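You operate a simulated robot arm through the tools that you are given. There is no shell and no other tool.

You are at the controls of a simulated robot arm. One attempt, no reset.

TASK
Wind the small reel over on to the empty core from the peg stand.
Fine: the core goes on the orange spindle and stays there, the black arm swung over to it; green knob back at FREE; the core that ran empty goes on the peg stand.

The check looks at the end state, three seconds after you hand in, the way a careful person would. Anything else that was tipped, shoved, dropped, spilled or broken makes it a failure.

THE ROBOT
A 7-joint arm with a two-finger parallel gripper, fixed in place. Base frame: the origin is at the foot of the arm, x ahead of it, y to its left, z up. Units: mm, degrees, N and s.
It reaches about 772 mm from its shoulder. Its first joint turns from -66.0 to 66.0 degrees. Payload 2.5 kg.
The TCP is the grasp point between the finger pads, 23 mm short of the fingertips. In the tool frame z runs along the fingers and y along their closing line. Largest opening 94 mm; finger width 38, thickness 10; the body of the gripper, 54 by 96 mm, starts 39 mm behind the TCP.
Orientation is that of the tool frame in the base frame, as [roll, pitch, yaw] about the fixed x, y, z axes, in that order (R = Rz(yaw) Ry(pitch) Rx(roll)). With the fingers straight down and closing along the base's y, the tool's x points along the base's -x, its y along +y and its z along -z.

THE INTERFACE
- The arm moves only by the tool nudge_tool. Its argument "moves" is a list of rows, each an object of numbers (a shift or turn left out is 0, a gripper value left out holds the last): "gripper": the finger opening in mm, from 0 to 94; "dx", "dy", "dz": the shift along the base's x, y, z in mm; "rx", "ry", "rz": the turn, a rotation vector about the base's x, y, z in degrees. In form: [{"gripper": .., "dx": .., "dy": .., "dz": .., "rx": .., "ry": .., "rz": ..}, ...]. A call has 1 to 20 rows; each row shifts and turns the commanded pose from where the row before left it. A row lasts 0.2 s, in which the tool goes at most 50 mm and 8.6 degrees; a call with a longer step from one row to the next is refused whole, and so is a gripper value outside its range. Where a pose cannot be reached the arm comes as near as it can. A force on the tool above 70 N (or 10 N above the force at the start of the call, whichever is more), or a blocked arm, ends the call early, and 0.2 s more pass. Each finger travels about 108 mm/s and halts on what it meets, pressing with about 28 N; the grip force reading is that of the motor and also rises with nothing between the fingers. The clock runs only during rows and for 0.2 s after the last one: add rows that do not move to give the fingers time. It gives the time, the measured TCP pose, the force on the tool (base axes), the opening and the grip force at its end, in the units of the frame above (readings bear some noise), with the torque about the TCP (base axes, N m) and any sound that the robot's microphone picked up.
- Cameras (640 x 400 px; columns grow to the right, rows downward): "scene" is fixed at [90.5, -392.6, 551]; the picture's right is [0.98, -0.21, 0.00], its down [-0.11, -0.49, -0.86] and it looks along [0.18, 0.84, -0.50] (base axes); focal length 343 px, centre (320, 200). "wrist" rides on the gripper at [87, 16, -74] in the tool frame; the picture's right is [-0.18, 0.98, 0.00], its down [-0.58, -0.11, -0.81] and it looks along [-0.79, -0.15, 0.59] (tool axes); focal length 243 px, centre (320, 200). There is no depth. A picture from a camera that has moved, and an enlarged one, comes with that camera's place and axes in the base frame and with its lens.
- capture(camera): a new picture of that camera. It takes no simulated time.
- inspect(camera, box): a new picture of the part [left, top, right, bottom] of that camera's present view, enlarged. It takes no simulated time.
- close_job(): hands the job in; it is judged then, once.

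Places have to be worked out from the pictures, the camera data and where the tool is seen. Open the gripper and draw the arm clear of the work before you hand the job in, unless the task says otherwise.

The tools are called by a JSON object that holds its "name" and its "arguments". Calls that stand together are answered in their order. nudge_tool: Moves the arm, as the interface text tells. Its arguments: {"type":"object","properties":{"moves":{"type":"array"}},"required":["moves"]} The other tools are called the same way: capture (camera) takes a picture; inspect (camera, box) takes an enlarged picture of a part of a camera's view; close_job () hands the job in.

At the start:

```text
time_s: 0.0
ee_pos: [410.3, 115.4, 319.7]
ee_rot: [-179.9, 0.0, 180.0]
force: [0.3, 0.5, 0.2]
moment: [0.03, -0.02, -0.03]
opening: 93.9
gripper_force: 0.0
```

scene: 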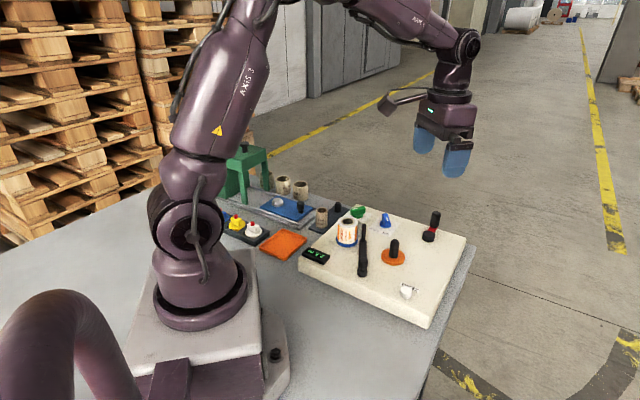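
wrist: 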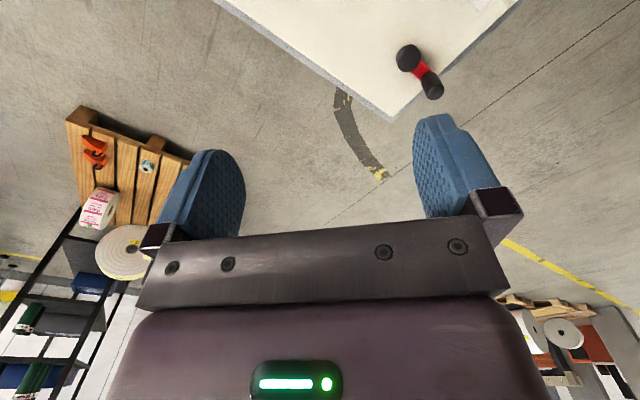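

I start by looking closer at the bench in the scene view to identify every part of the device.

{"name": "inspect", "arguments": {"camera": "scene", "box": [290, 190, 480, 330]}}

{"name": "inspect", "arguments": {"camera": "scene", "box": [210, 130, 360, 270]}}

```text
2.86 times, centred on (385, 260) of scene
camera zoom: at [90.5, -392.6, 551.0], right [0.98, -0.21, 0.0], down [-0.11, -0.49, -0.86], along [0.18, 0.84, -0.5], focal length 979 px, centre (134, 29)
```

zoom: 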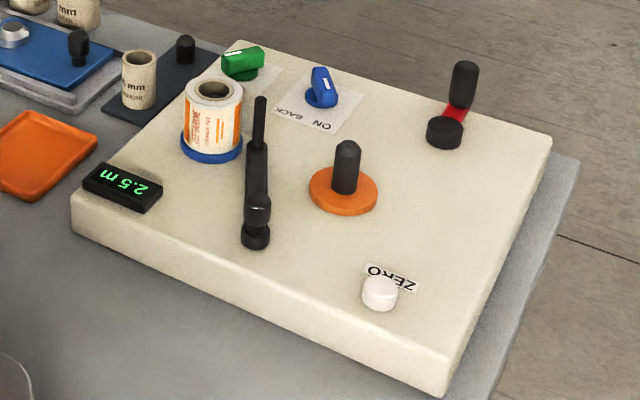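

```text
2.86 times, centred on (285, 200) of scene
camera zoom: at [90.5, -392.6, 551.0], right [0.98, -0.21, 0.0], down [-0.11, -0.49, -0.86], along [0.18, 0.84, -0.5], focal length 979 px, centre (420, 200)
```

zoom: 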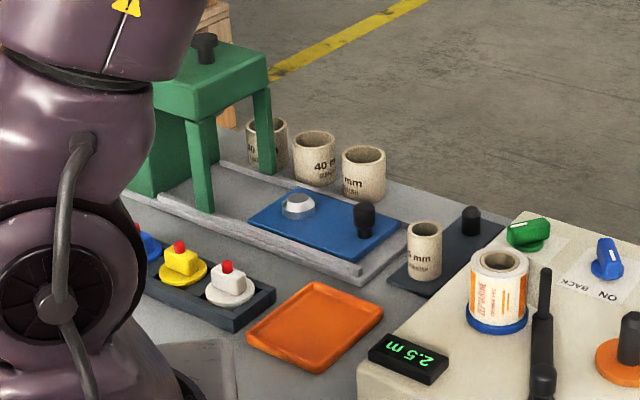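

The bench device is a rotated white box with a blue spindle (reel), orange spindle, black guide arm, crank, knobs and a ZERO button. I draw the arm back to get a clearer wrist view of the labels.

{"name": "nudge_tool", "arguments": {"moves": [{"dx": -25, "dz": 5}, {"dx": -25, "dz": 5}, {"dx": -25, "dz": 5}, {"dx": -25, "dz": 5}, {"dx": -25}, {"dx": -25}]}}

{"name": "capture", "arguments": {"camera": "wrist"}}

```text
time_s: 1.4
ee_pos: [260.9, 115.2, 340.5]
ee_rot: [-180.0, 0.0, -179.9]
force: [0.0, 0.8, -0.5]
moment: [-0.03, -0.01, 0.01]
opening: 93.9
gripper_force: 0.1
```

```text
taken
camera wrist: at [173.0, 131.3, 414.2], right [0.18, 0.98, 0.0], down [0.58, -0.11, 0.81], along [0.79, -0.15, -0.59], focal length 243 px, centre (320, 200)
```

wrist: 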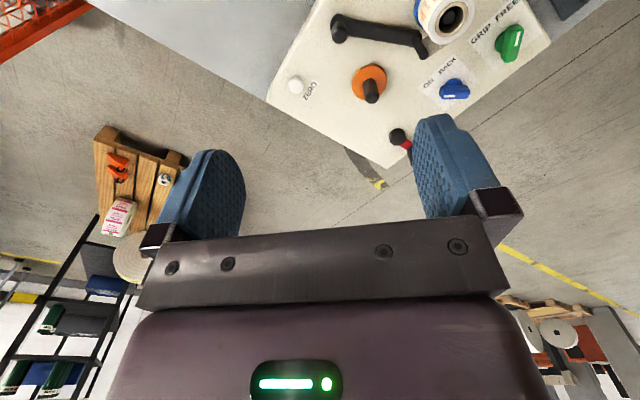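

The labels are coming into view; I zoom in on the wrist camera's upper part.

{"name": "inspect", "arguments": {"camera": "wrist", "box": [260, 0, 580, 200]}}

{"name": "capture", "arguments": {"camera": "scene"}}

```text
2.00 times, centred on (420, 100) of wrist
camera zoom: at [173.0, 131.3, 414.2], right [0.18, 0.98, 0.0], down [0.58, -0.11, 0.81], along [0.79, -0.15, -0.59], focal length 485 px, centre (120, 400)
```

zoom: 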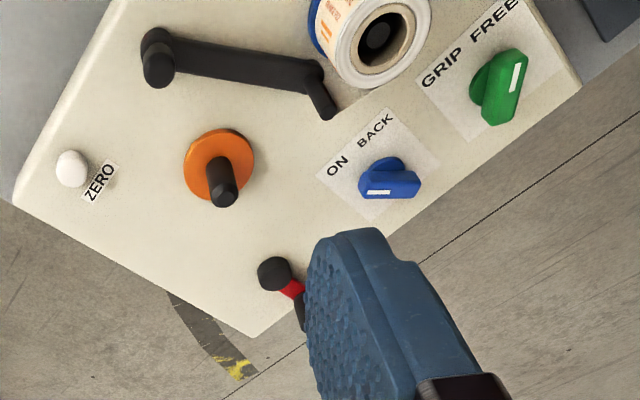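

```text
taken
```

scene: 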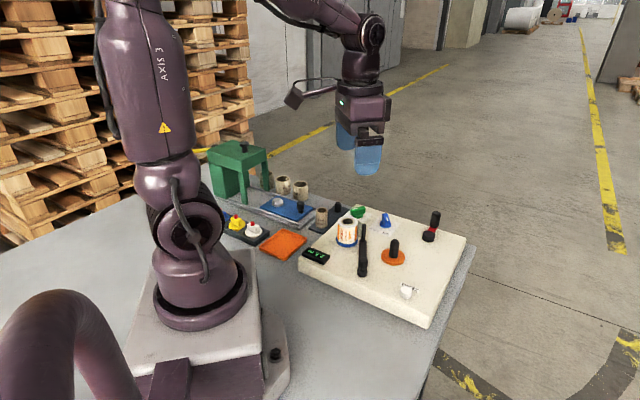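

I tilt the tool so the wrist camera looks down on the whole device.

{"name": "nudge_tool", "arguments": {"moves": [{"dx": 8, "dy": 10, "ry": 7}, {"dx": 8, "dy": 10, "ry": 7}, {"dx": 8, "dy": 10, "ry": 7}, {"dx": 8, "dy": 10, "ry": 7}, {"dx": 8, "dy": 10, "ry": 7}]}}

{"name": "capture", "arguments": {"camera": "wrist"}}

```text
time_s: 2.6
ee_pos: [301.4, 164.3, 340.3]
ee_rot: [180.0, -35.1, -179.9]
force: [0.5, -0.3, -0.5]
moment: [0.05, -0.02, -0.01]
opening: 94.3
gripper_force: 0.0
```

```text
taken
camera wrist: at [272.4, 181.0, 450.4], right [0.15, 0.98, -0.11], down [0.94, -0.11, 0.33], along [0.31, -0.15, -0.94], focal length 243 px, centre (320, 200)
```

wrist: 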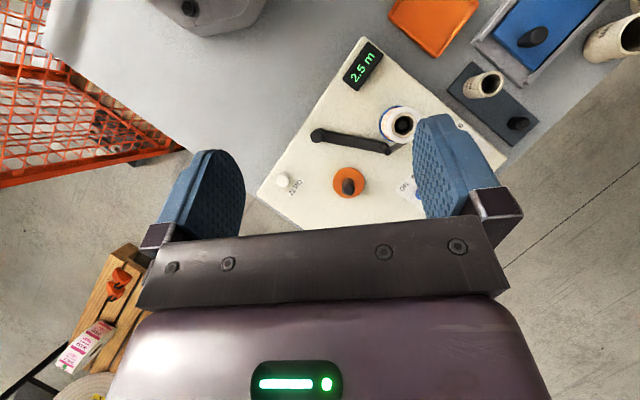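

Good overhead view. I zoom in on the device and on the peg stand area.

{"name": "inspect", "arguments": {"camera": "wrist", "box": [240, 30, 480, 230]}}

{"name": "inspect", "arguments": {"camera": "wrist", "box": [380, 0, 640, 170]}}

```text
2.00 times, centred on (360, 130) of wrist
camera zoom: at [272.4, 181.0, 450.4], right [0.15, 0.98, -0.11], down [0.94, -0.11, 0.33], along [0.31, -0.15, -0.94], focal length 485 px, centre (240, 340)
```

zoom: 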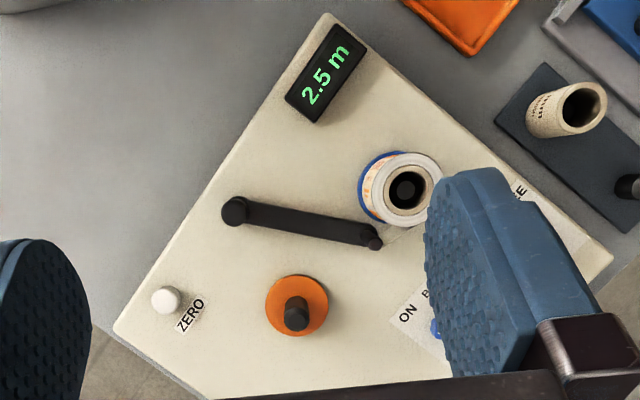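

```text
2.35 times, centred on (510, 85) of wrist
camera zoom: at [272.4, 181.0, 450.4], right [0.15, 0.98, -0.11], down [0.94, -0.11, 0.33], along [0.31, -0.15, -0.94], focal length 571 px, centre (-127, 471)
```

zoom: 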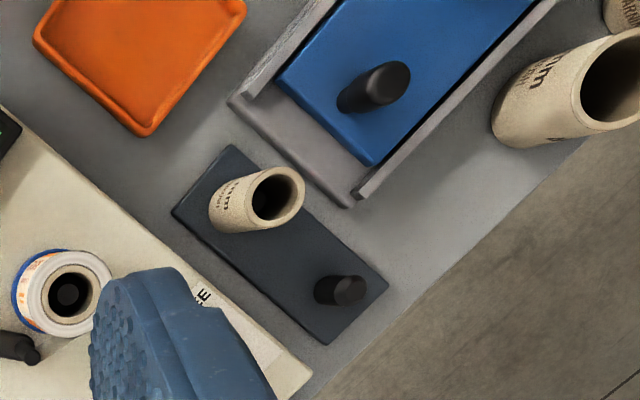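

Triangulating with both cameras: orange spindle ≈(381,170), blue reel ≈(296,254) top z≈100, peg-stand core ≈(260,383) top z≈57, empty peg ≈(322,438), crank hub ≈(490,217). Next I move near the knobs (high enough to clear everything) to read their pointers.

{"name": "nudge_tool", "arguments": {"moves": [{"dx": 16, "dy": 26, "ry": -7}, {"dx": 16, "dy": 26, "ry": -7}, {"dx": 16, "dy": 26, "ry": -7}, {"dx": 16, "dy": 26, "ry": -7}, {"dx": 16, "dy": 26, "ry": -7}, {"dx": 10, "dy": 20, "dz": -20}, {"dz": -30}, {"dz": -30}, {"dz": -30}, {"dz": -30}]}}

{"name": "capture", "arguments": {"camera": "wrist"}}

{"name": "capture", "arguments": {"camera": "scene"}}

```text
time_s: 4.8
ee_pos: [392.0, 314.3, 199.0]
ee_rot: [-179.9, 0.0, -179.8]
force: [0.1, 0.5, -0.8]
moment: [0.02, 0.0, -0.01]
opening: 94.0
gripper_force: 0.1
```

```text
taken
camera wrist: at [304.4, 330.3, 274.1], right [0.18, 0.98, 0.0], down [0.58, -0.11, 0.81], along [0.79, -0.15, -0.59], focal length 243 px, centre (320, 200)
```

wrist: 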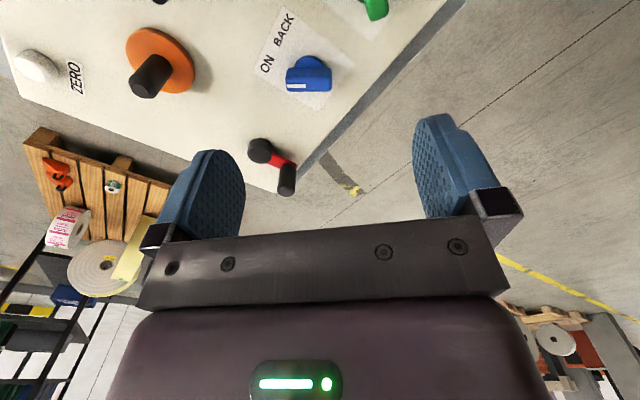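

```text
taken
```

scene: 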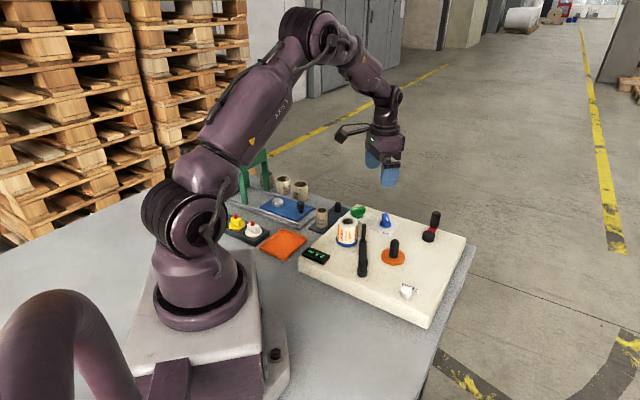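

I zoom in on the blue knob and its surroundings.

{"name": "inspect", "arguments": {"camera": "wrist", "box": [230, 0, 400, 110]}}

{"name": "inspect", "arguments": {"camera": "wrist", "box": [220, 110, 330, 210]}}

{"name": "inspect", "arguments": {"camera": "scene", "box": [330, 195, 410, 245]}}

```text
3.64 times, centred on (315, 55) of wrist
camera zoom: at [304.4, 330.3, 274.1], right [0.18, 0.98, 0.0], down [0.58, -0.11, 0.81], along [0.79, -0.15, -0.59], focal length 882 px, centre (338, 727)
```

zoom: 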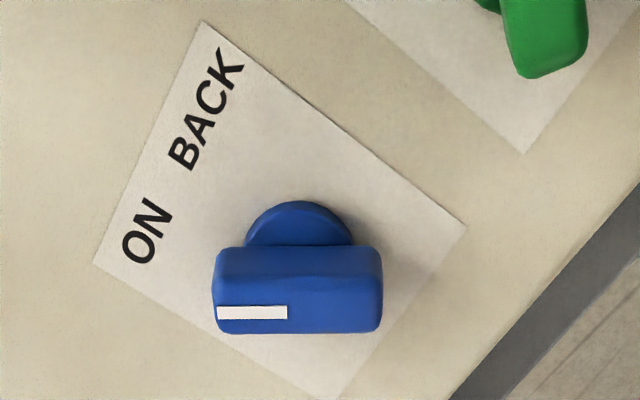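

```text
4.00 times, centred on (275, 160) of wrist
camera zoom: at [304.4, 330.3, 274.1], right [0.18, 0.98, 0.0], down [0.58, -0.11, 0.81], along [0.79, -0.15, -0.59], focal length 970 px, centre (500, 360)
```

zoom: 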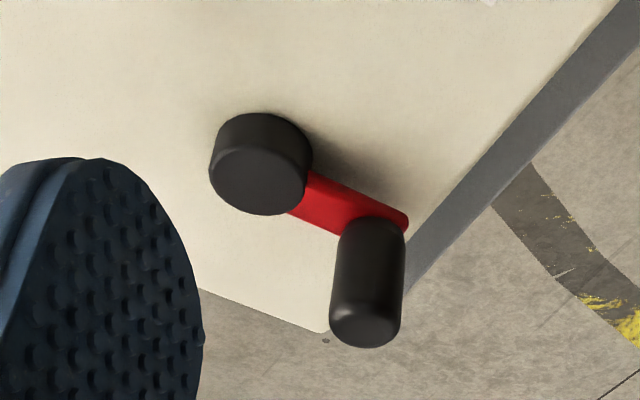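

```text
8.00 times, centred on (370, 220) of scene
camera zoom: at [90.5, -392.6, 551.0], right [0.98, -0.21, 0.0], down [-0.11, -0.49, -0.86], along [0.18, 0.84, -0.5], focal length 2742 px, centre (-80, 40)
```

zoom: 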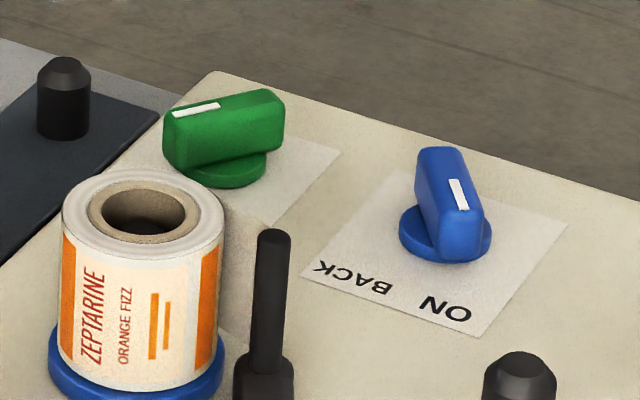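

Blue knob's mark points at ON, green's mark points at FREE, so both are as expected at the start. Now I go above the peg-stand core, turning the tool so the fingers close along the stand's long axis.

{"name": "nudge_tool", "arguments": {"moves": [{"gripper": 60, "dx": -16.4, "dy": 8.6, "rz": -5.6}, {"dx": -16.4, "dy": 8.6, "rz": -5.6}, {"dx": -16.4, "dy": 8.6, "rz": -5.6}, {"dx": -16.4, "dy": 8.6, "rz": -5.6}, {"dx": -16.4, "dy": 8.6, "rz": -5.6}, {"dx": -16.4, "dy": 8.6, "rz": -5.6}, {"dx": -16.4, "dy": 8.6, "rz": -5.6}, {"dx": -16.4, "dy": 8.6, "rz": -5.6}, {}]}}

{"name": "capture", "arguments": {"camera": "wrist"}}

{"name": "capture", "arguments": {"camera": "scene"}}

```text
time_s: 6.8
ee_pos: [259.5, 382.9, 199.2]
ee_rot: [179.9, 0.0, 135.1]
force: [-0.9, 0.6, 0.4]
moment: [-0.03, -0.02, 0.0]
opening: 59.8
gripper_force: 0.1
```

```text
taken
camera wrist: at [209.3, 456.0, 273.9], right [0.82, 0.57, 0.0], down [0.34, -0.49, 0.81], along [0.46, -0.66, -0.59], focal length 243 px, centre (320, 200)
```

wrist: 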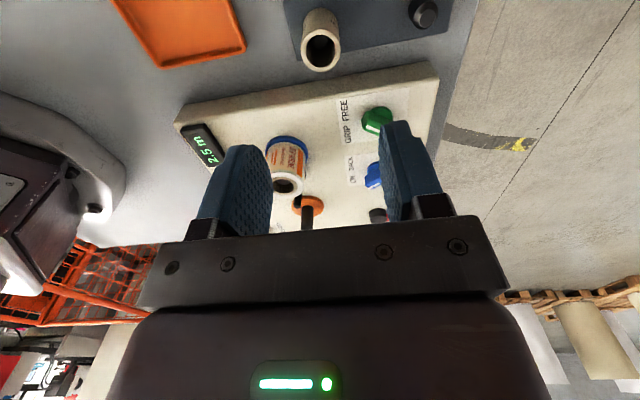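

```text
taken
```

scene: 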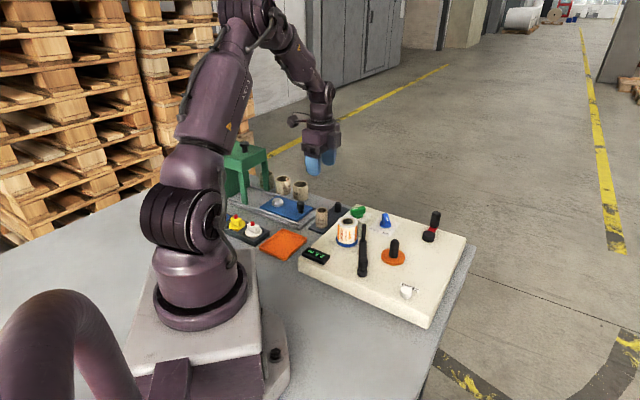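

The pose was reached cleanly. I zoom in on the core top to refine its centre before descending.

{"name": "inspect", "arguments": {"camera": "wrist", "box": [270, 0, 450, 100]}}

```text
3.56 times, centred on (360, 50) of wrist
camera zoom: at [209.3, 456.0, 273.9], right [0.82, 0.57, 0.0], down [0.34, -0.49, 0.81], along [0.46, -0.66, -0.59], focal length 863 px, centre (178, 733)
```

zoom: 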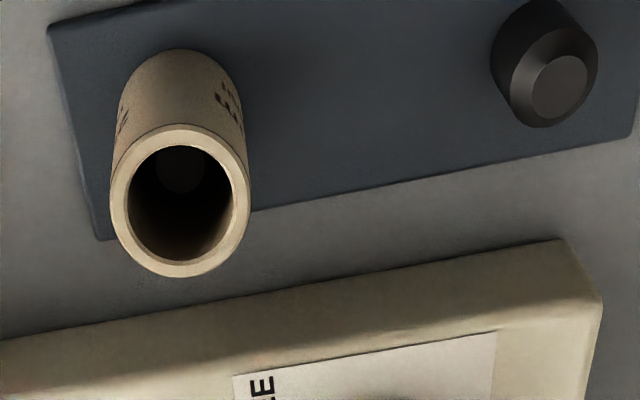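

Core centre is at about (259.7, 383.6), matching the TCP. I descend to grasp height (TCP z≈40) and check.

{"name": "nudge_tool", "arguments": {"moves": [{"dz": -25, "dy": 0.5}, {"dz": -25}, {"dz": -25}, {"dz": -25}, {"dz": -20}, {"dz": -15}, {"dz": -12}, {"dz": -10}, {}]}}

{"name": "capture", "arguments": {"camera": "wrist"}}

{"name": "inspect", "arguments": {"camera": "scene", "box": [260, 150, 390, 250]}}

```text
time_s: 8.8
ee_pos: [260.3, 384.0, 41.9]
ee_rot: [180.0, 0.0, 135.2]
force: [-0.1, 0.4, -0.6]
moment: [0.03, 0.01, -0.02]
opening: 60.1
gripper_force: 0.0
```

```text
taken
camera wrist: at [208.9, 456.5, 117.4], right [0.82, 0.57, 0.0], down [0.34, -0.49, 0.81], along [0.46, -0.66, -0.59], focal length 243 px, centre (320, 200)
```

wrist: 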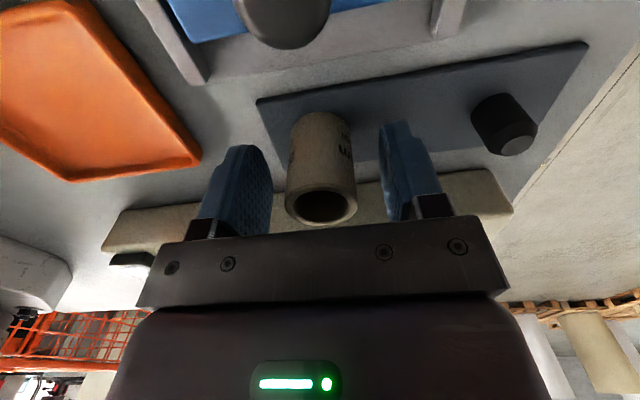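

```text
4.00 times, centred on (325, 200) of scene
camera zoom: at [90.5, -392.6, 551.0], right [0.98, -0.21, 0.0], down [-0.11, -0.49, -0.86], along [0.18, 0.84, -0.5], focal length 1371 px, centre (300, 200)
```

zoom: 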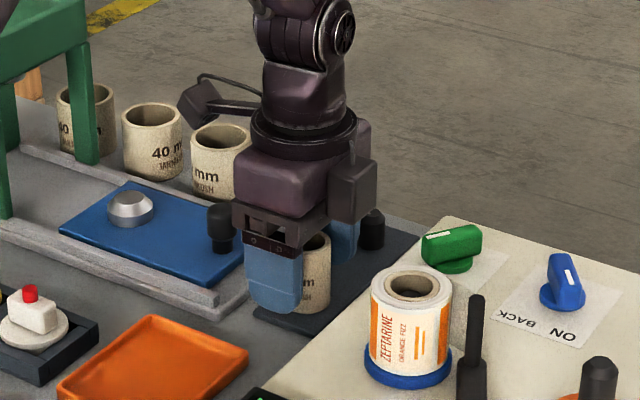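

The core sits centred between the fingers. I close on it.

{"name": "nudge_tool", "arguments": {"moves": [{"gripper": 26}, {}, {}, {}]}}

```text
time_s: 9.8
ee_pos: [259.3, 383.8, 43.7]
ee_rot: [180.0, 0.0, 135.1]
force: [0.0, 0.0, -0.1]
moment: [-0.01, -0.02, -0.01]
opening: 31.4
gripper_force: 28.0
```

Gripped at 31.4 mm. I lift straight up.

{"name": "nudge_tool", "arguments": {"moves": [{"dz": 10}, {"dz": 20}, {"dz": 25}, {"dz": 25}, {"dz": 25}, {"dz": 25}, {}]}}

{"name": "capture", "arguments": {"camera": "wrist"}}

{"name": "capture", "arguments": {"camera": "scene"}}

```text
time_s: 11.4
ee_pos: [259.0, 383.6, 174.2]
ee_rot: [179.9, 0.2, 135.3]
force: [-0.6, -0.2, 0.3]
moment: [-0.02, -0.02, 0.02]
opening: 31.1
gripper_force: 28.1
```

```text
taken
camera wrist: at [208.7, 457.3, 247.7], right [0.82, 0.57, 0.0], down [0.34, -0.49, 0.81], along [0.46, -0.66, -0.59], focal length 243 px, centre (320, 200)
```

wrist: 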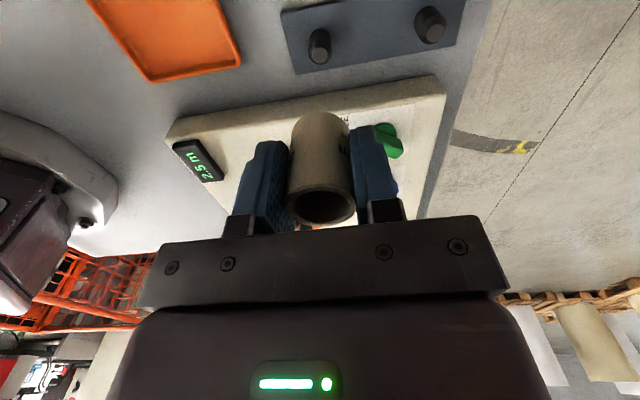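

```text
taken
```

scene: 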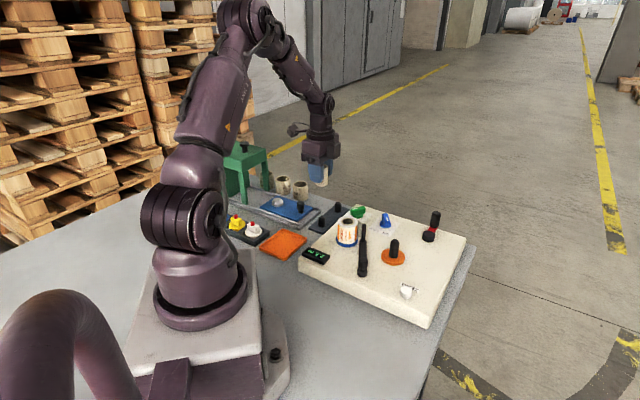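

The core is held straight and clear. I carry it over to above the orange spindle, turning the tool back to its straight orientation.

{"name": "nudge_tool", "arguments": {"moves": [{"dx": 12.2, "dy": -21.4, "rz": 4.5}, {"dx": 12.2, "dy": -21.4, "rz": 4.5}, {"dx": 12.2, "dy": -21.4, "rz": 4.5}, {"dx": 12.2, "dy": -21.4, "rz": 4.5}, {"dx": 12.2, "dy": -21.4, "rz": 4.5}, {"dx": 12.2, "dy": -21.4, "rz": 4.5}, {"dx": 12.2, "dy": -21.4, "rz": 4.5}, {"dx": 12.2, "dy": -21.4, "rz": 4.5}, {"dx": 12.2, "dy": -21.4, "rz": 4.5}, {"dx": 12.2, "dy": -21.4, "rz": 4.5}, {}]}}

{"name": "capture", "arguments": {"camera": "wrist"}}

{"name": "inspect", "arguments": {"camera": "scene", "box": [320, 140, 480, 270]}}

```text
time_s: 13.8
ee_pos: [381.7, 169.1, 173.5]
ee_rot: [180.0, 0.0, -179.7]
force: [-0.2, -0.2, 0.3]
moment: [0.01, 0.03, 0.01]
opening: 31.3
gripper_force: 28.2
```

```text
taken
camera wrist: at [294.2, 185.4, 247.4], right [0.18, 0.98, 0.0], down [0.58, -0.11, 0.81], along [0.79, -0.14, -0.59], focal length 243 px, centre (320, 200)
```

wrist: 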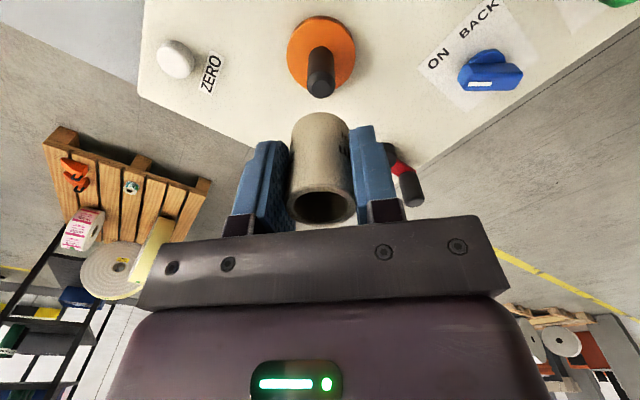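

```text
3.08 times, centred on (400, 205) of scene
camera zoom: at [90.5, -392.6, 551.0], right [0.98, -0.21, 0.0], down [-0.11, -0.49, -0.86], along [0.18, 0.84, -0.5], focal length 1055 px, centre (74, 185)
```

zoom: 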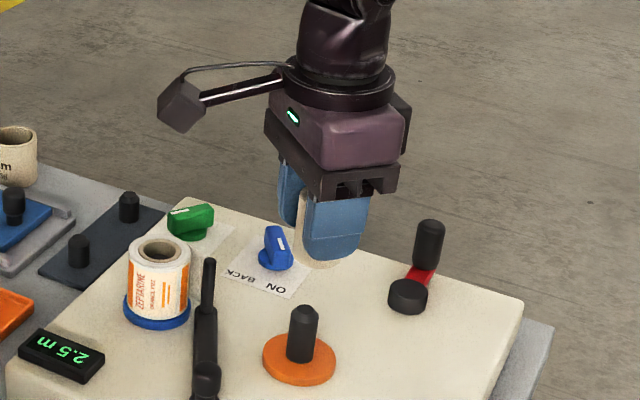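

I zoom on the orange spindle from the wrist to refine its axis.

{"name": "inspect", "arguments": {"camera": "wrist", "box": [240, 0, 400, 110]}}

```text
3.64 times, centred on (320, 55) of wrist
camera zoom: at [294.2, 185.4, 247.4], right [0.18, 0.98, 0.0], down [0.58, -0.11, 0.81], along [0.79, -0.14, -0.59], focal length 882 px, centre (320, 727)
```

zoom: 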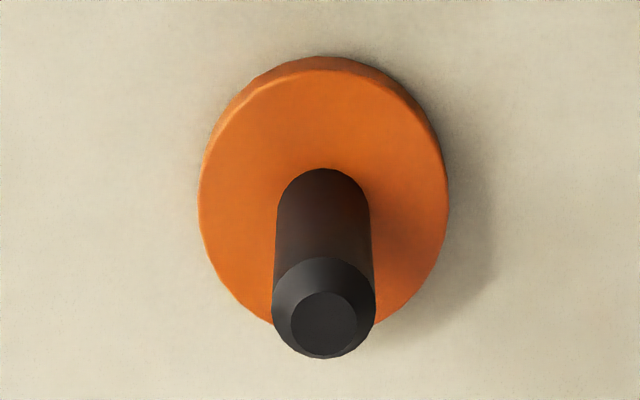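

I also zoom on the held core to see its offset from the TCP.

{"name": "inspect", "arguments": {"camera": "wrist", "box": [240, 100, 400, 230]}}

```text
3.08 times, centred on (320, 165) of wrist
camera zoom: at [294.2, 185.4, 247.4], right [0.18, 0.98, 0.0], down [0.58, -0.11, 0.81], along [0.79, -0.14, -0.59], focal length 746 px, centre (320, 308)
```

zoom: 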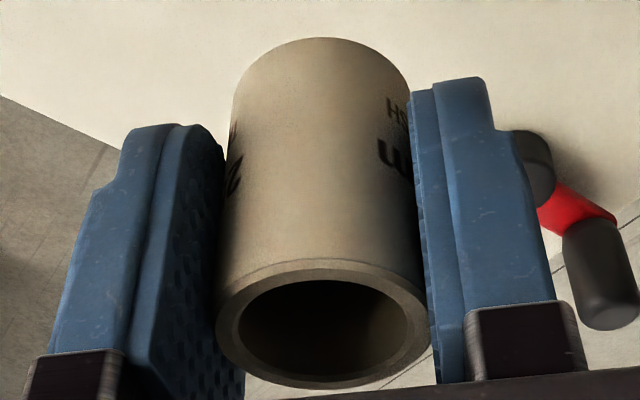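

The core is centred with the spindle laterally; in x I estimate the spindle at ≈380. I shift slightly and lower until the core bottom is just above the spindle tip, then compare in the fixed camera.

{"name": "nudge_tool", "arguments": {"moves": [{"dx": -1.5, "dz": -15}, {"dz": -15}, {"dz": -10}, {}]}}

{"name": "inspect", "arguments": {"camera": "scene", "box": [360, 200, 430, 270]}}

{"name": "inspect", "arguments": {"camera": "wrist", "box": [240, 30, 400, 230]}}

```text
time_s: 14.8
ee_pos: [380.0, 169.7, 132.7]
ee_rot: [-179.9, 0.0, -179.7]
force: [0.5, -0.4, -0.3]
moment: [0.01, 0.0, 0.03]
opening: 31.3
gripper_force: 28.0
```

```text
5.71 times, centred on (395, 235) of scene
camera zoom: at [90.5, -392.6, 551.0], right [0.98, -0.21, 0.0], down [-0.11, -0.49, -0.86], along [0.18, 0.84, -0.5], focal length 1959 px, centre (-109, 0)
```

zoom: 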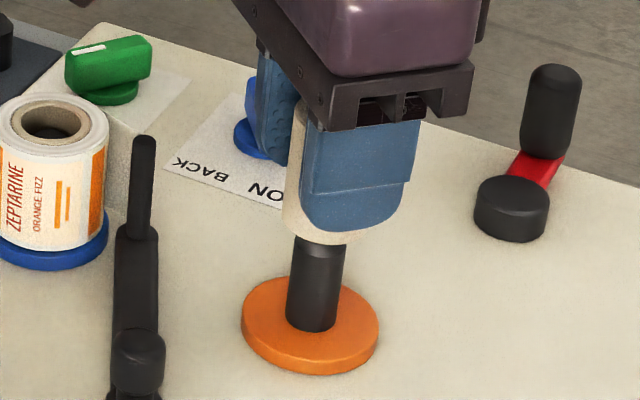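

```text
2.00 times, centred on (320, 130) of wrist
camera zoom: at [292.3, 185.8, 207.0], right [0.18, 0.98, 0.0], down [0.58, -0.11, 0.81], along [0.79, -0.14, -0.59], focal length 485 px, centre (320, 340)
```

zoom: 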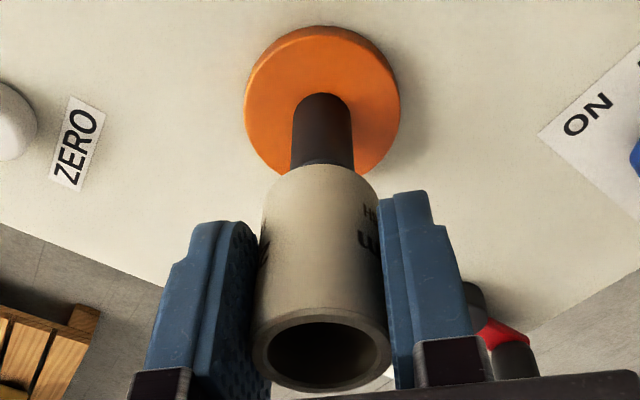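

In both views the core axis lines up with the spindle. I lower gently, letting the force limit catch any contact.

{"name": "nudge_tool", "arguments": {"moves": [{"dz": -5}, {"dz": -5}, {"dz": -5}, {"dz": -5}, {"dz": -5}, {"dz": -5}, {}]}}

{"name": "inspect", "arguments": {"camera": "scene", "box": [360, 200, 430, 270]}}

{"name": "inspect", "arguments": {"camera": "wrist", "box": [240, 30, 400, 230]}}

```text
time_s: 16.4
ee_pos: [378.8, 169.7, 102.8]
ee_rot: [-180.0, -0.1, -179.6]
force: [-0.3, 0.4, 0.3]
moment: [0.0, 0.01, 0.05]
opening: 31.1
gripper_force: 27.6
```

```text
5.71 times, centred on (395, 235) of scene
camera zoom: at [90.5, -392.6, 551.0], right [0.98, -0.21, 0.0], down [-0.11, -0.49, -0.86], along [0.18, 0.84, -0.5], focal length 1959 px, centre (-109, 0)
```

zoom: 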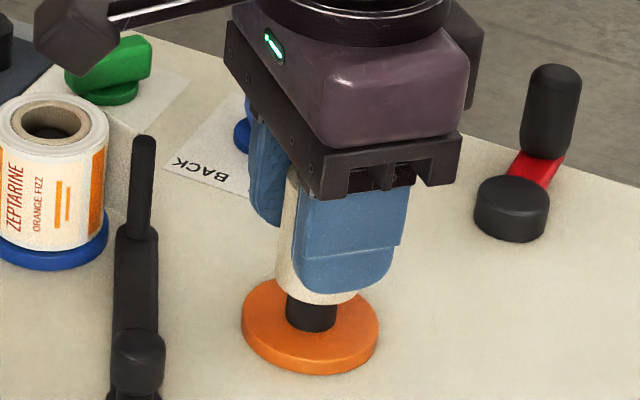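

```text
2.00 times, centred on (320, 130) of wrist
camera zoom: at [292.8, 186.2, 177.4], right [0.18, 0.98, 0.0], down [0.58, -0.11, 0.81], along [0.79, -0.14, -0.59], focal length 485 px, centre (320, 340)
```

zoom: 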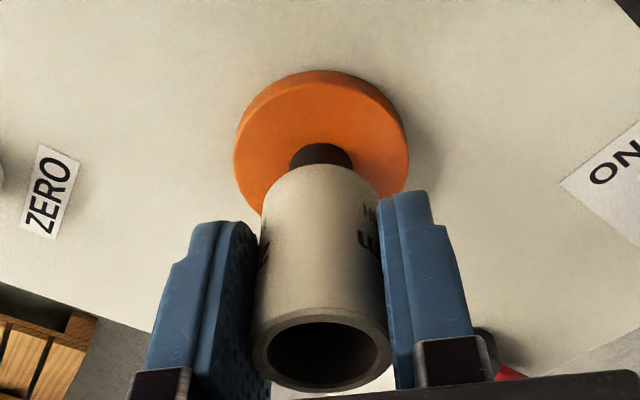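

The core has slid onto the spindle with no side force. I continue to the seat in small steps.

{"name": "nudge_tool", "arguments": {"moves": [{"dz": -5}, {"dz": -5}, {"dz": -4}, {"dz": -3}, {"dz": -2}, {}]}}

{"name": "inspect", "arguments": {"camera": "scene", "box": [360, 200, 430, 270]}}

```text
time_s: 17.8
ee_pos: [381.0, 169.6, 84.8]
ee_rot: [180.0, 0.0, -179.7]
force: [-5.9, -2.2, 16.5]
moment: [-0.11, 0.22, 0.02]
opening: 31.2
gripper_force: 28.2
```

```text
5.71 times, centred on (395, 235) of scene
camera zoom: at [90.4, -392.6, 551.0], right [0.98, -0.21, 0.0], down [-0.11, -0.49, -0.86], along [0.18, 0.84, -0.5], focal length 1959 px, centre (-109, 0)
```

zoom: 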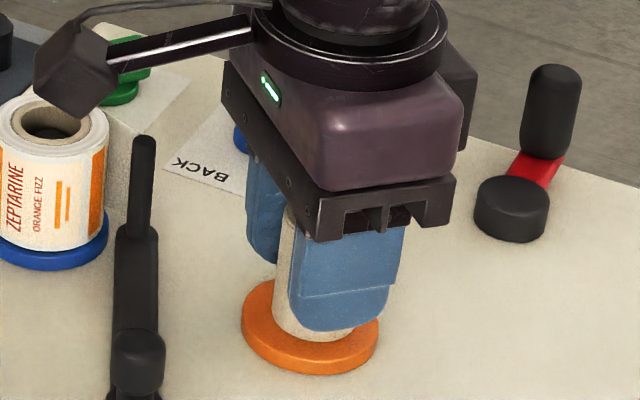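

Contact force 16 N upward: the core is seated on the orange disc. I release it and go up.

{"name": "nudge_tool", "arguments": {"moves": [{"dz": 1}, {"gripper": 56}, {}, {"dz": 5}, {"dz": 15}, {"dz": 20}, {"dz": 20}, {"dz": 20}, {}]}}

{"name": "inspect", "arguments": {"camera": "scene", "box": [330, 190, 450, 280]}}

{"name": "capture", "arguments": {"camera": "wrist"}}

```text
time_s: 19.8
ee_pos: [380.8, 169.9, 164.6]
ee_rot: [-180.0, 0.0, -179.7]
force: [-0.7, 1.2, 0.5]
moment: [0.04, 0.02, -0.03]
opening: 55.9
gripper_force: 0.0
```

```text
4.44 times, centred on (390, 235) of scene
camera zoom: at [90.5, -392.6, 551.0], right [0.98, -0.21, 0.0], down [-0.11, -0.49, -0.86], along [0.18, 0.84, -0.5], focal length 1524 px, centre (9, 44)
```

zoom: 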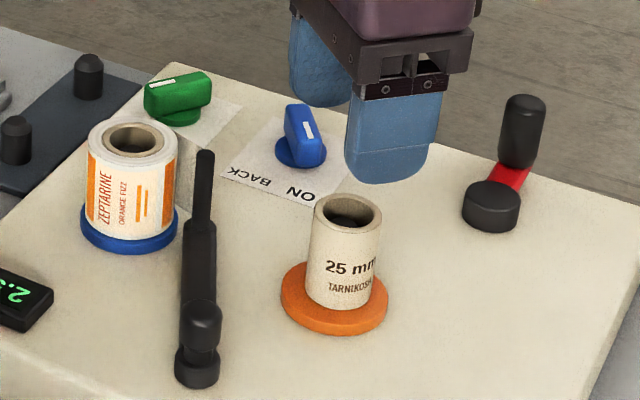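

```text
taken
camera wrist: at [292.5, 186.0, 239.3], right [0.18, 0.98, 0.0], down [0.58, -0.11, 0.81], along [0.79, -0.14, -0.59], focal length 243 px, centre (320, 200)
```

wrist: 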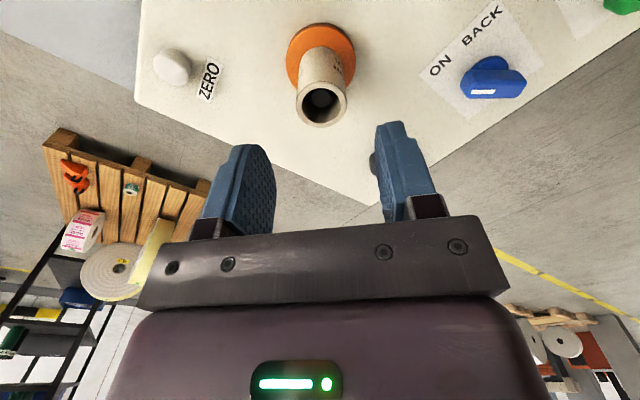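

The 25 mm core stands upright on the orange spindle. Now I move back for a close look at the black arm.

{"name": "nudge_tool", "arguments": {"moves": [{"gripper": 30, "dz": 25}, {"dx": -20, "dy": 5}, {"dx": -20, "dy": 5}, {"dx": -20, "dy": 5}, {"dx": -20, "dy": 5}, {}]}}

{"name": "inspect", "arguments": {"camera": "wrist", "box": [200, 0, 440, 150]}}

{"name": "inspect", "arguments": {"camera": "scene", "box": [340, 205, 420, 285]}}

```text
time_s: 21.2
ee_pos: [299.7, 189.9, 189.5]
ee_rot: [-180.0, 0.0, -179.9]
force: [0.3, 0.4, 0.0]
moment: [-0.01, 0.0, 0.03]
opening: 30.1
gripper_force: 0.1
```

```text
2.67 times, centred on (320, 75) of wrist
camera zoom: at [212.6, 206.1, 264.4], right [0.18, 0.98, 0.0], down [0.58, -0.11, 0.81], along [0.79, -0.14, -0.59], focal length 647 px, centre (320, 533)
```

zoom: 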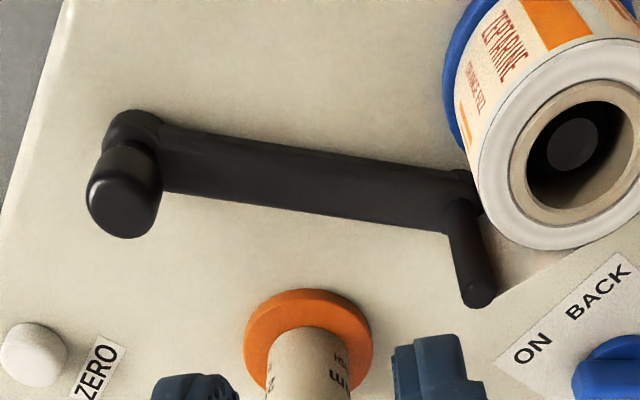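

```text
5.00 times, centred on (380, 245) of scene
camera zoom: at [90.5, -392.6, 551.0], right [0.98, -0.21, 0.0], down [-0.11, -0.49, -0.86], along [0.18, 0.84, -0.5], focal length 1714 px, centre (20, -25)
```

zoom: 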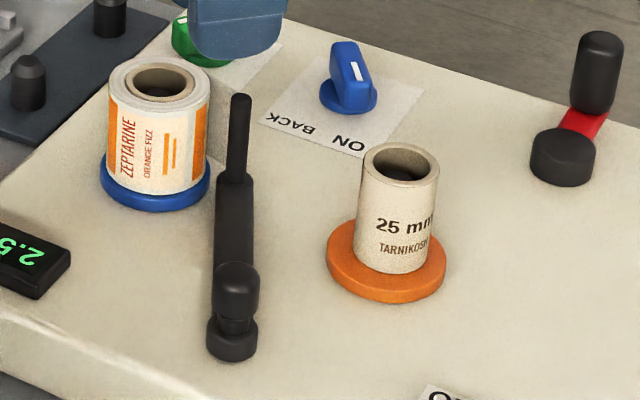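

The guide post at the arm's tip is at ≈(328,231), top z≈101, close to the reel, so I'll grip it with fingers either side (closing axis tangential to the reel) and offset away from the reel. I position above it first.

{"name": "nudge_tool", "arguments": {"moves": [{"dx": 6.4, "dy": 5.7, "rz": -6.3}, {"dx": 6.4, "dy": 5.7, "rz": -6.3}, {"dx": 6.4, "dy": 5.7, "rz": -6.3}, {"dx": 6.4, "dy": 5.7, "rz": -6.3}, {"dx": 6.4, "dy": 5.7, "rz": -6.3}, {"dx": 6.1, "dy": 5.8, "rz": -6.3}, {"dz": -20}, {"dz": -20}, {}]}}

{"name": "capture", "arguments": {"camera": "wrist"}}

{"name": "inspect", "arguments": {"camera": "scene", "box": [320, 160, 430, 285]}}

```text
time_s: 23.2
ee_pos: [338.2, 223.2, 149.2]
ee_rot: [180.0, 0.1, 142.3]
force: [-0.1, 0.2, -0.2]
moment: [-0.02, -0.01, -0.01]
opening: 29.9
gripper_force: 0.1
```

```text
taken
camera wrist: at [278.7, 289.7, 223.8], right [0.75, 0.67, 0.0], down [0.39, -0.44, 0.81], along [0.54, -0.6, -0.59], focal length 243 px, centre (320, 200)
```

wrist: 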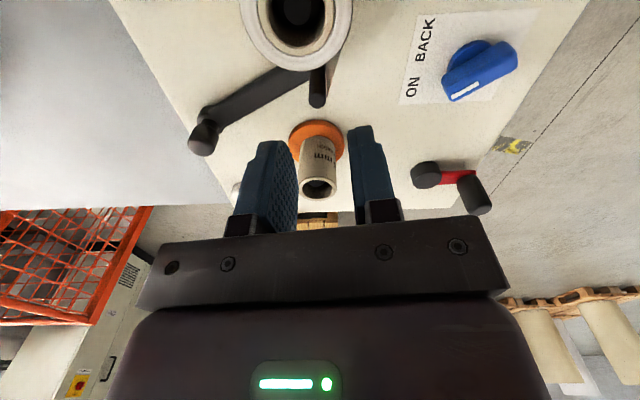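

```text
3.20 times, centred on (375, 222) of scene
camera zoom: at [90.5, -392.6, 551.0], right [0.98, -0.21, 0.0], down [-0.11, -0.49, -0.86], along [0.18, 0.84, -0.5], focal length 1097 px, centre (144, 128)
```

zoom: 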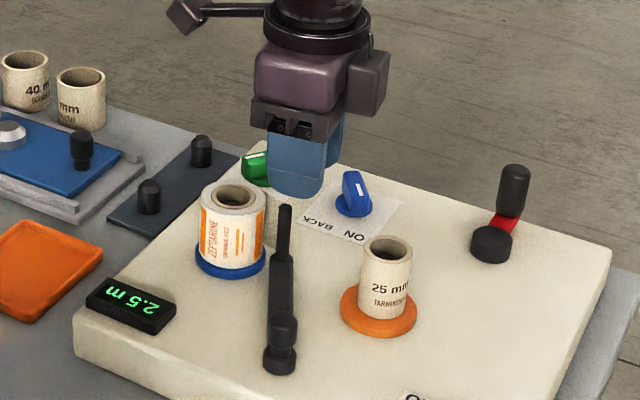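

I zoom on the post between the fingers and the reel region.

{"name": "inspect", "arguments": {"camera": "wrist", "box": [240, 0, 400, 130]}}

```text
3.08 times, centred on (320, 65) of wrist
camera zoom: at [278.7, 289.7, 223.8], right [0.75, 0.67, 0.0], down [0.39, -0.44, 0.81], along [0.54, -0.6, -0.59], focal length 746 px, centre (320, 615)
```

zoom: 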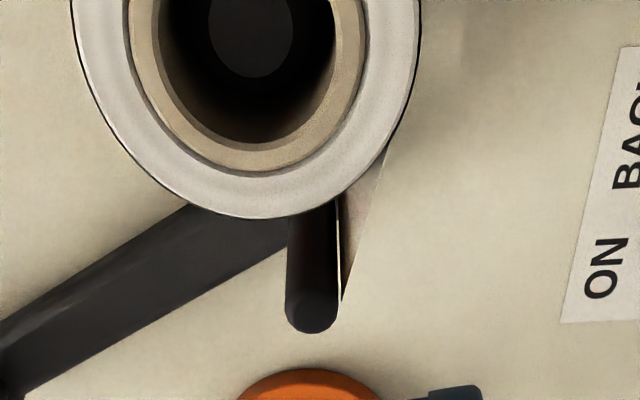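

The tape runs from the reel to the post, so the arm carries the tape end. I nudge slightly to centre and lower the fingers around the post.

{"name": "nudge_tool", "arguments": {"moves": [{"dx": -1, "dy": -1.2, "dz": -15}, {"dz": -15}, {"dz": -12}, {"dz": -10}, {"dz": -5}, {}]}}

{"name": "capture", "arguments": {"camera": "wrist"}}

{"name": "inspect", "arguments": {"camera": "scene", "box": [330, 190, 430, 285]}}

```text
time_s: 24.6
ee_pos: [338.2, 221.8, 93.3]
ee_rot: [180.0, 0.1, 142.5]
force: [-0.3, 0.7, -0.2]
moment: [0.0, -0.01, 0.01]
opening: 30.1
gripper_force: 0.1
```

```text
taken
camera wrist: at [277.9, 288.5, 167.0], right [0.74, 0.67, 0.0], down [0.39, -0.44, 0.81], along [0.54, -0.6, -0.59], focal length 243 px, centre (320, 200)
```

wrist: 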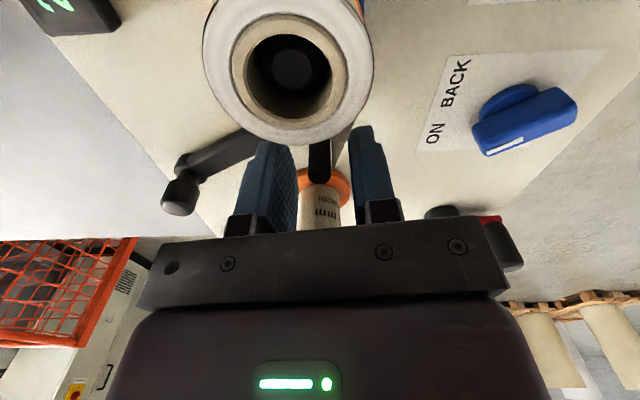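

```text
4.21 times, centred on (380, 238) of scene
camera zoom: at [90.5, -392.6, 551.0], right [0.98, -0.21, 0.0], down [-0.11, -0.49, -0.86], along [0.18, 0.84, -0.5], focal length 1443 px, centre (67, 42)
```

zoom: 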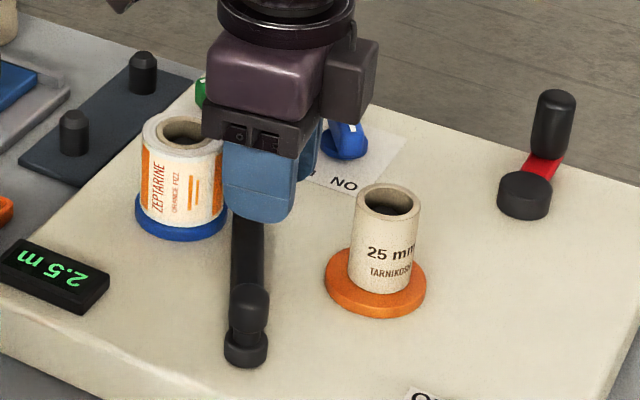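

The post sits between the fingers. I close on it.

{"name": "nudge_tool", "arguments": {"moves": [{"gripper": 3}, {}, {}]}}

{"name": "inspect", "arguments": {"camera": "wrist", "box": [200, 0, 440, 230]}}

```text
time_s: 25.4
ee_pos: [337.3, 222.4, 93.4]
ee_rot: [-179.9, 0.0, 142.4]
force: [0.2, -0.5, 0.4]
moment: [0.03, 0.01, 0.01]
opening: 2.8
gripper_force: 0.0
```

```text
1.74 times, centred on (320, 115) of wrist
camera zoom: at [277.9, 288.5, 167.2], right [0.74, 0.67, 0.0], down [0.39, -0.44, 0.81], along [0.54, -0.6, -0.59], focal length 422 px, centre (320, 348)
```

zoom: 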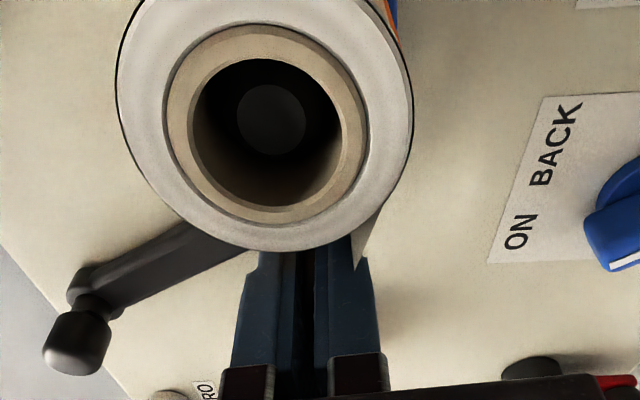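

The opening reached 2.8 mm with no grip force, so the post may not be between the pads. I look closer.

{"name": "inspect", "arguments": {"camera": "wrist", "box": [270, 120, 370, 220]}}

{"name": "inspect", "arguments": {"camera": "scene", "box": [350, 200, 420, 280]}}

```text
4.00 times, centred on (320, 170) of wrist
camera zoom: at [277.9, 288.5, 167.2], right [0.74, 0.67, 0.0], down [0.39, -0.44, 0.81], along [0.54, -0.6, -0.59], focal length 970 px, centre (320, 320)
```

zoom: 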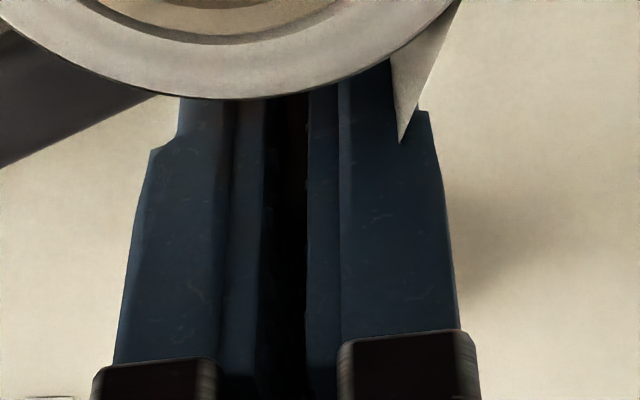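

```text
5.00 times, centred on (385, 240) of scene
camera zoom: at [90.5, -392.6, 551.0], right [0.98, -0.21, 0.0], down [-0.11, -0.49, -0.86], along [0.18, 0.84, -0.5], focal length 1714 px, centre (-5, 0)
```

zoom: 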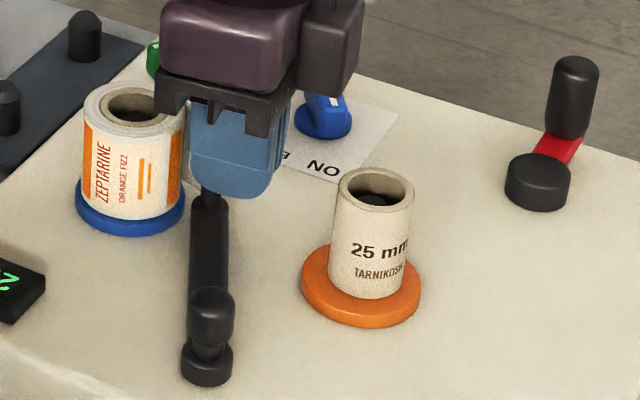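

The view is ambiguous, so I reopen the fingers and check where the post is.

{"name": "nudge_tool", "arguments": {"moves": [{"gripper": 30}, {}]}}

{"name": "inspect", "arguments": {"camera": "wrist", "box": [240, 80, 400, 220]}}

{"name": "inspect", "arguments": {"camera": "scene", "box": [350, 200, 420, 280]}}

```text
time_s: 26.0
ee_pos: [338.6, 222.1, 91.5]
ee_rot: [179.9, 0.0, 142.4]
force: [0.7, 0.5, -0.7]
moment: [0.01, 0.03, 0.0]
opening: 29.8
gripper_force: 0.0
```

```text
2.86 times, centred on (320, 150) of wrist
camera zoom: at [277.8, 288.5, 167.2], right [0.74, 0.67, 0.0], down [0.39, -0.44, 0.81], along [0.54, -0.6, -0.59], focal length 693 px, centre (320, 343)
```

zoom: 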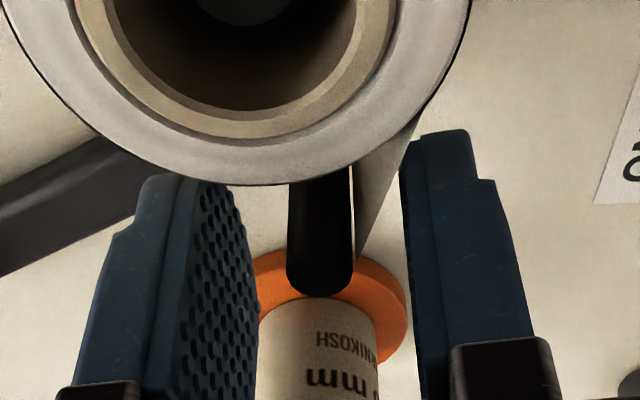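

```text
5.00 times, centred on (385, 240) of scene
camera zoom: at [90.5, -392.6, 551.0], right [0.98, -0.21, 0.0], down [-0.11, -0.49, -0.86], along [0.18, 0.84, -0.5], focal length 1714 px, centre (-5, 0)
```

zoom: 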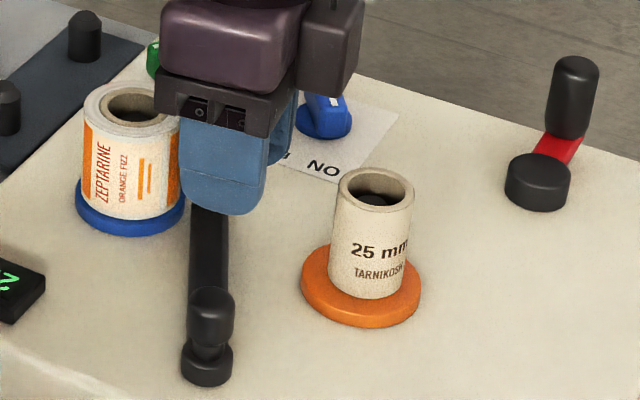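

The fingers passed through the post without any contact, so the post can't be gripped; the low bar itself must be pushed. I raise, turn the tool so the broad closed fingers face the bar, and go to its -x side.

{"name": "nudge_tool", "arguments": {"moves": [{"dz": 20}, {"dz": 25}, {"dz": 20, "gripper": 0}, {"dx": -5, "dy": -2.7, "rz": 8.2}, {"dx": -5, "dy": -2.7, "rz": 8.2}, {"dx": -5, "dy": -2.7, "rz": 8.2}, {"dx": -5, "dy": -2.7, "rz": 8.2}, {"dx": -5, "dy": -2.7, "rz": 8.2}, {"dx": -5, "dy": -2.7, "rz": 8.2}, {"dx": -5, "dy": -2.7, "rz": 8.2}, {"dx": -5, "dy": -2.7, "rz": 8.2}, {"dx": -5, "dy": -2.7, "rz": 8.2}, {"dx": -5, "dy": -2.7, "rz": 8.2}, {"dx": -4, "rz": 8}, {}]}}

{"name": "capture", "arguments": {"camera": "wrist"}}

{"name": "inspect", "arguments": {"camera": "scene", "box": [320, 160, 430, 285]}}

```text
time_s: 29.2
ee_pos: [283.4, 195.2, 157.9]
ee_rot: [-180.0, 0.2, -127.4]
force: [0.2, -0.3, -0.5]
moment: [0.01, -0.01, 0.0]
opening: 0.0
gripper_force: 28.1
```

```text
taken
camera wrist: at [217.4, 137.1, 232.3], right [-0.67, 0.74, 0.0], down [0.44, 0.4, 0.81], along [0.6, 0.54, -0.59], focal length 243 px, centre (320, 200)
```

wrist: 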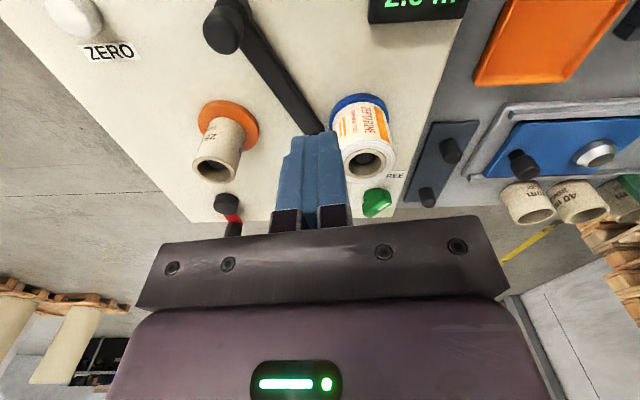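

```text
3.20 times, centred on (375, 222) of scene
camera zoom: at [90.5, -392.6, 551.0], right [0.98, -0.21, 0.0], down [-0.11, -0.49, -0.86], along [0.18, 0.84, -0.5], focal length 1097 px, centre (144, 128)
```

zoom: 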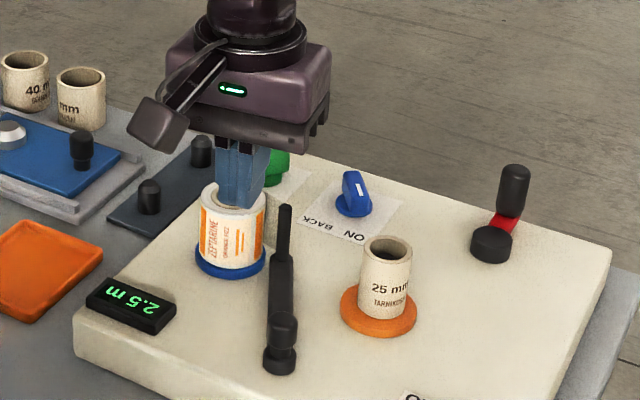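

I descend beside the bar down to a tip height of about 57 mm and check the view.

{"name": "nudge_tool", "arguments": {"moves": [{"dz": -20}, {"dz": -20}, {"dz": -15}, {"dz": -12}, {"dz": -10}, {}]}}

{"name": "inspect", "arguments": {"camera": "scene", "box": [320, 190, 420, 285]}}

{"name": "capture", "arguments": {"camera": "wrist"}}

```text
time_s: 30.6
ee_pos: [282.8, 195.0, 80.0]
ee_rot: [180.0, 0.0, -127.5]
force: [0.0, -0.1, -0.2]
moment: [-0.01, 0.01, 0.02]
opening: 0.0
gripper_force: 27.8
```

```text
4.21 times, centred on (370, 238) of scene
camera zoom: at [90.5, -392.6, 551.0], right [0.98, -0.21, 0.0], down [-0.11, -0.49, -0.86], along [0.18, 0.84, -0.5], focal length 1443 px, centre (110, 42)
```

zoom: 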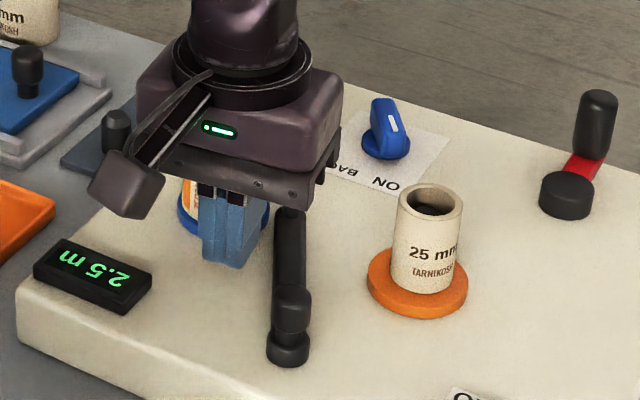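

```text
taken
camera wrist: at [217.2, 137.5, 155.0], right [-0.67, 0.74, 0.0], down [0.44, 0.39, 0.81], along [0.6, 0.54, -0.59], focal length 243 px, centre (320, 200)
```

wrist: 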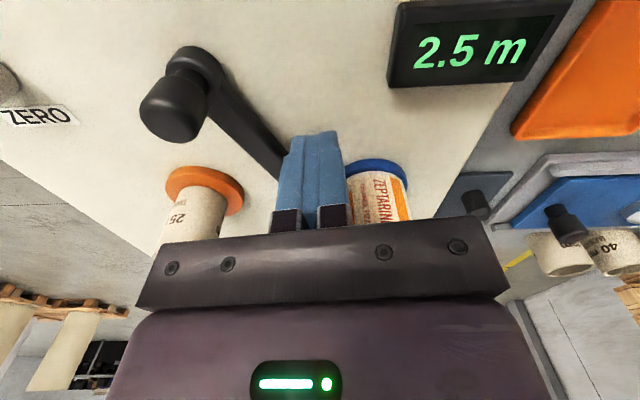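

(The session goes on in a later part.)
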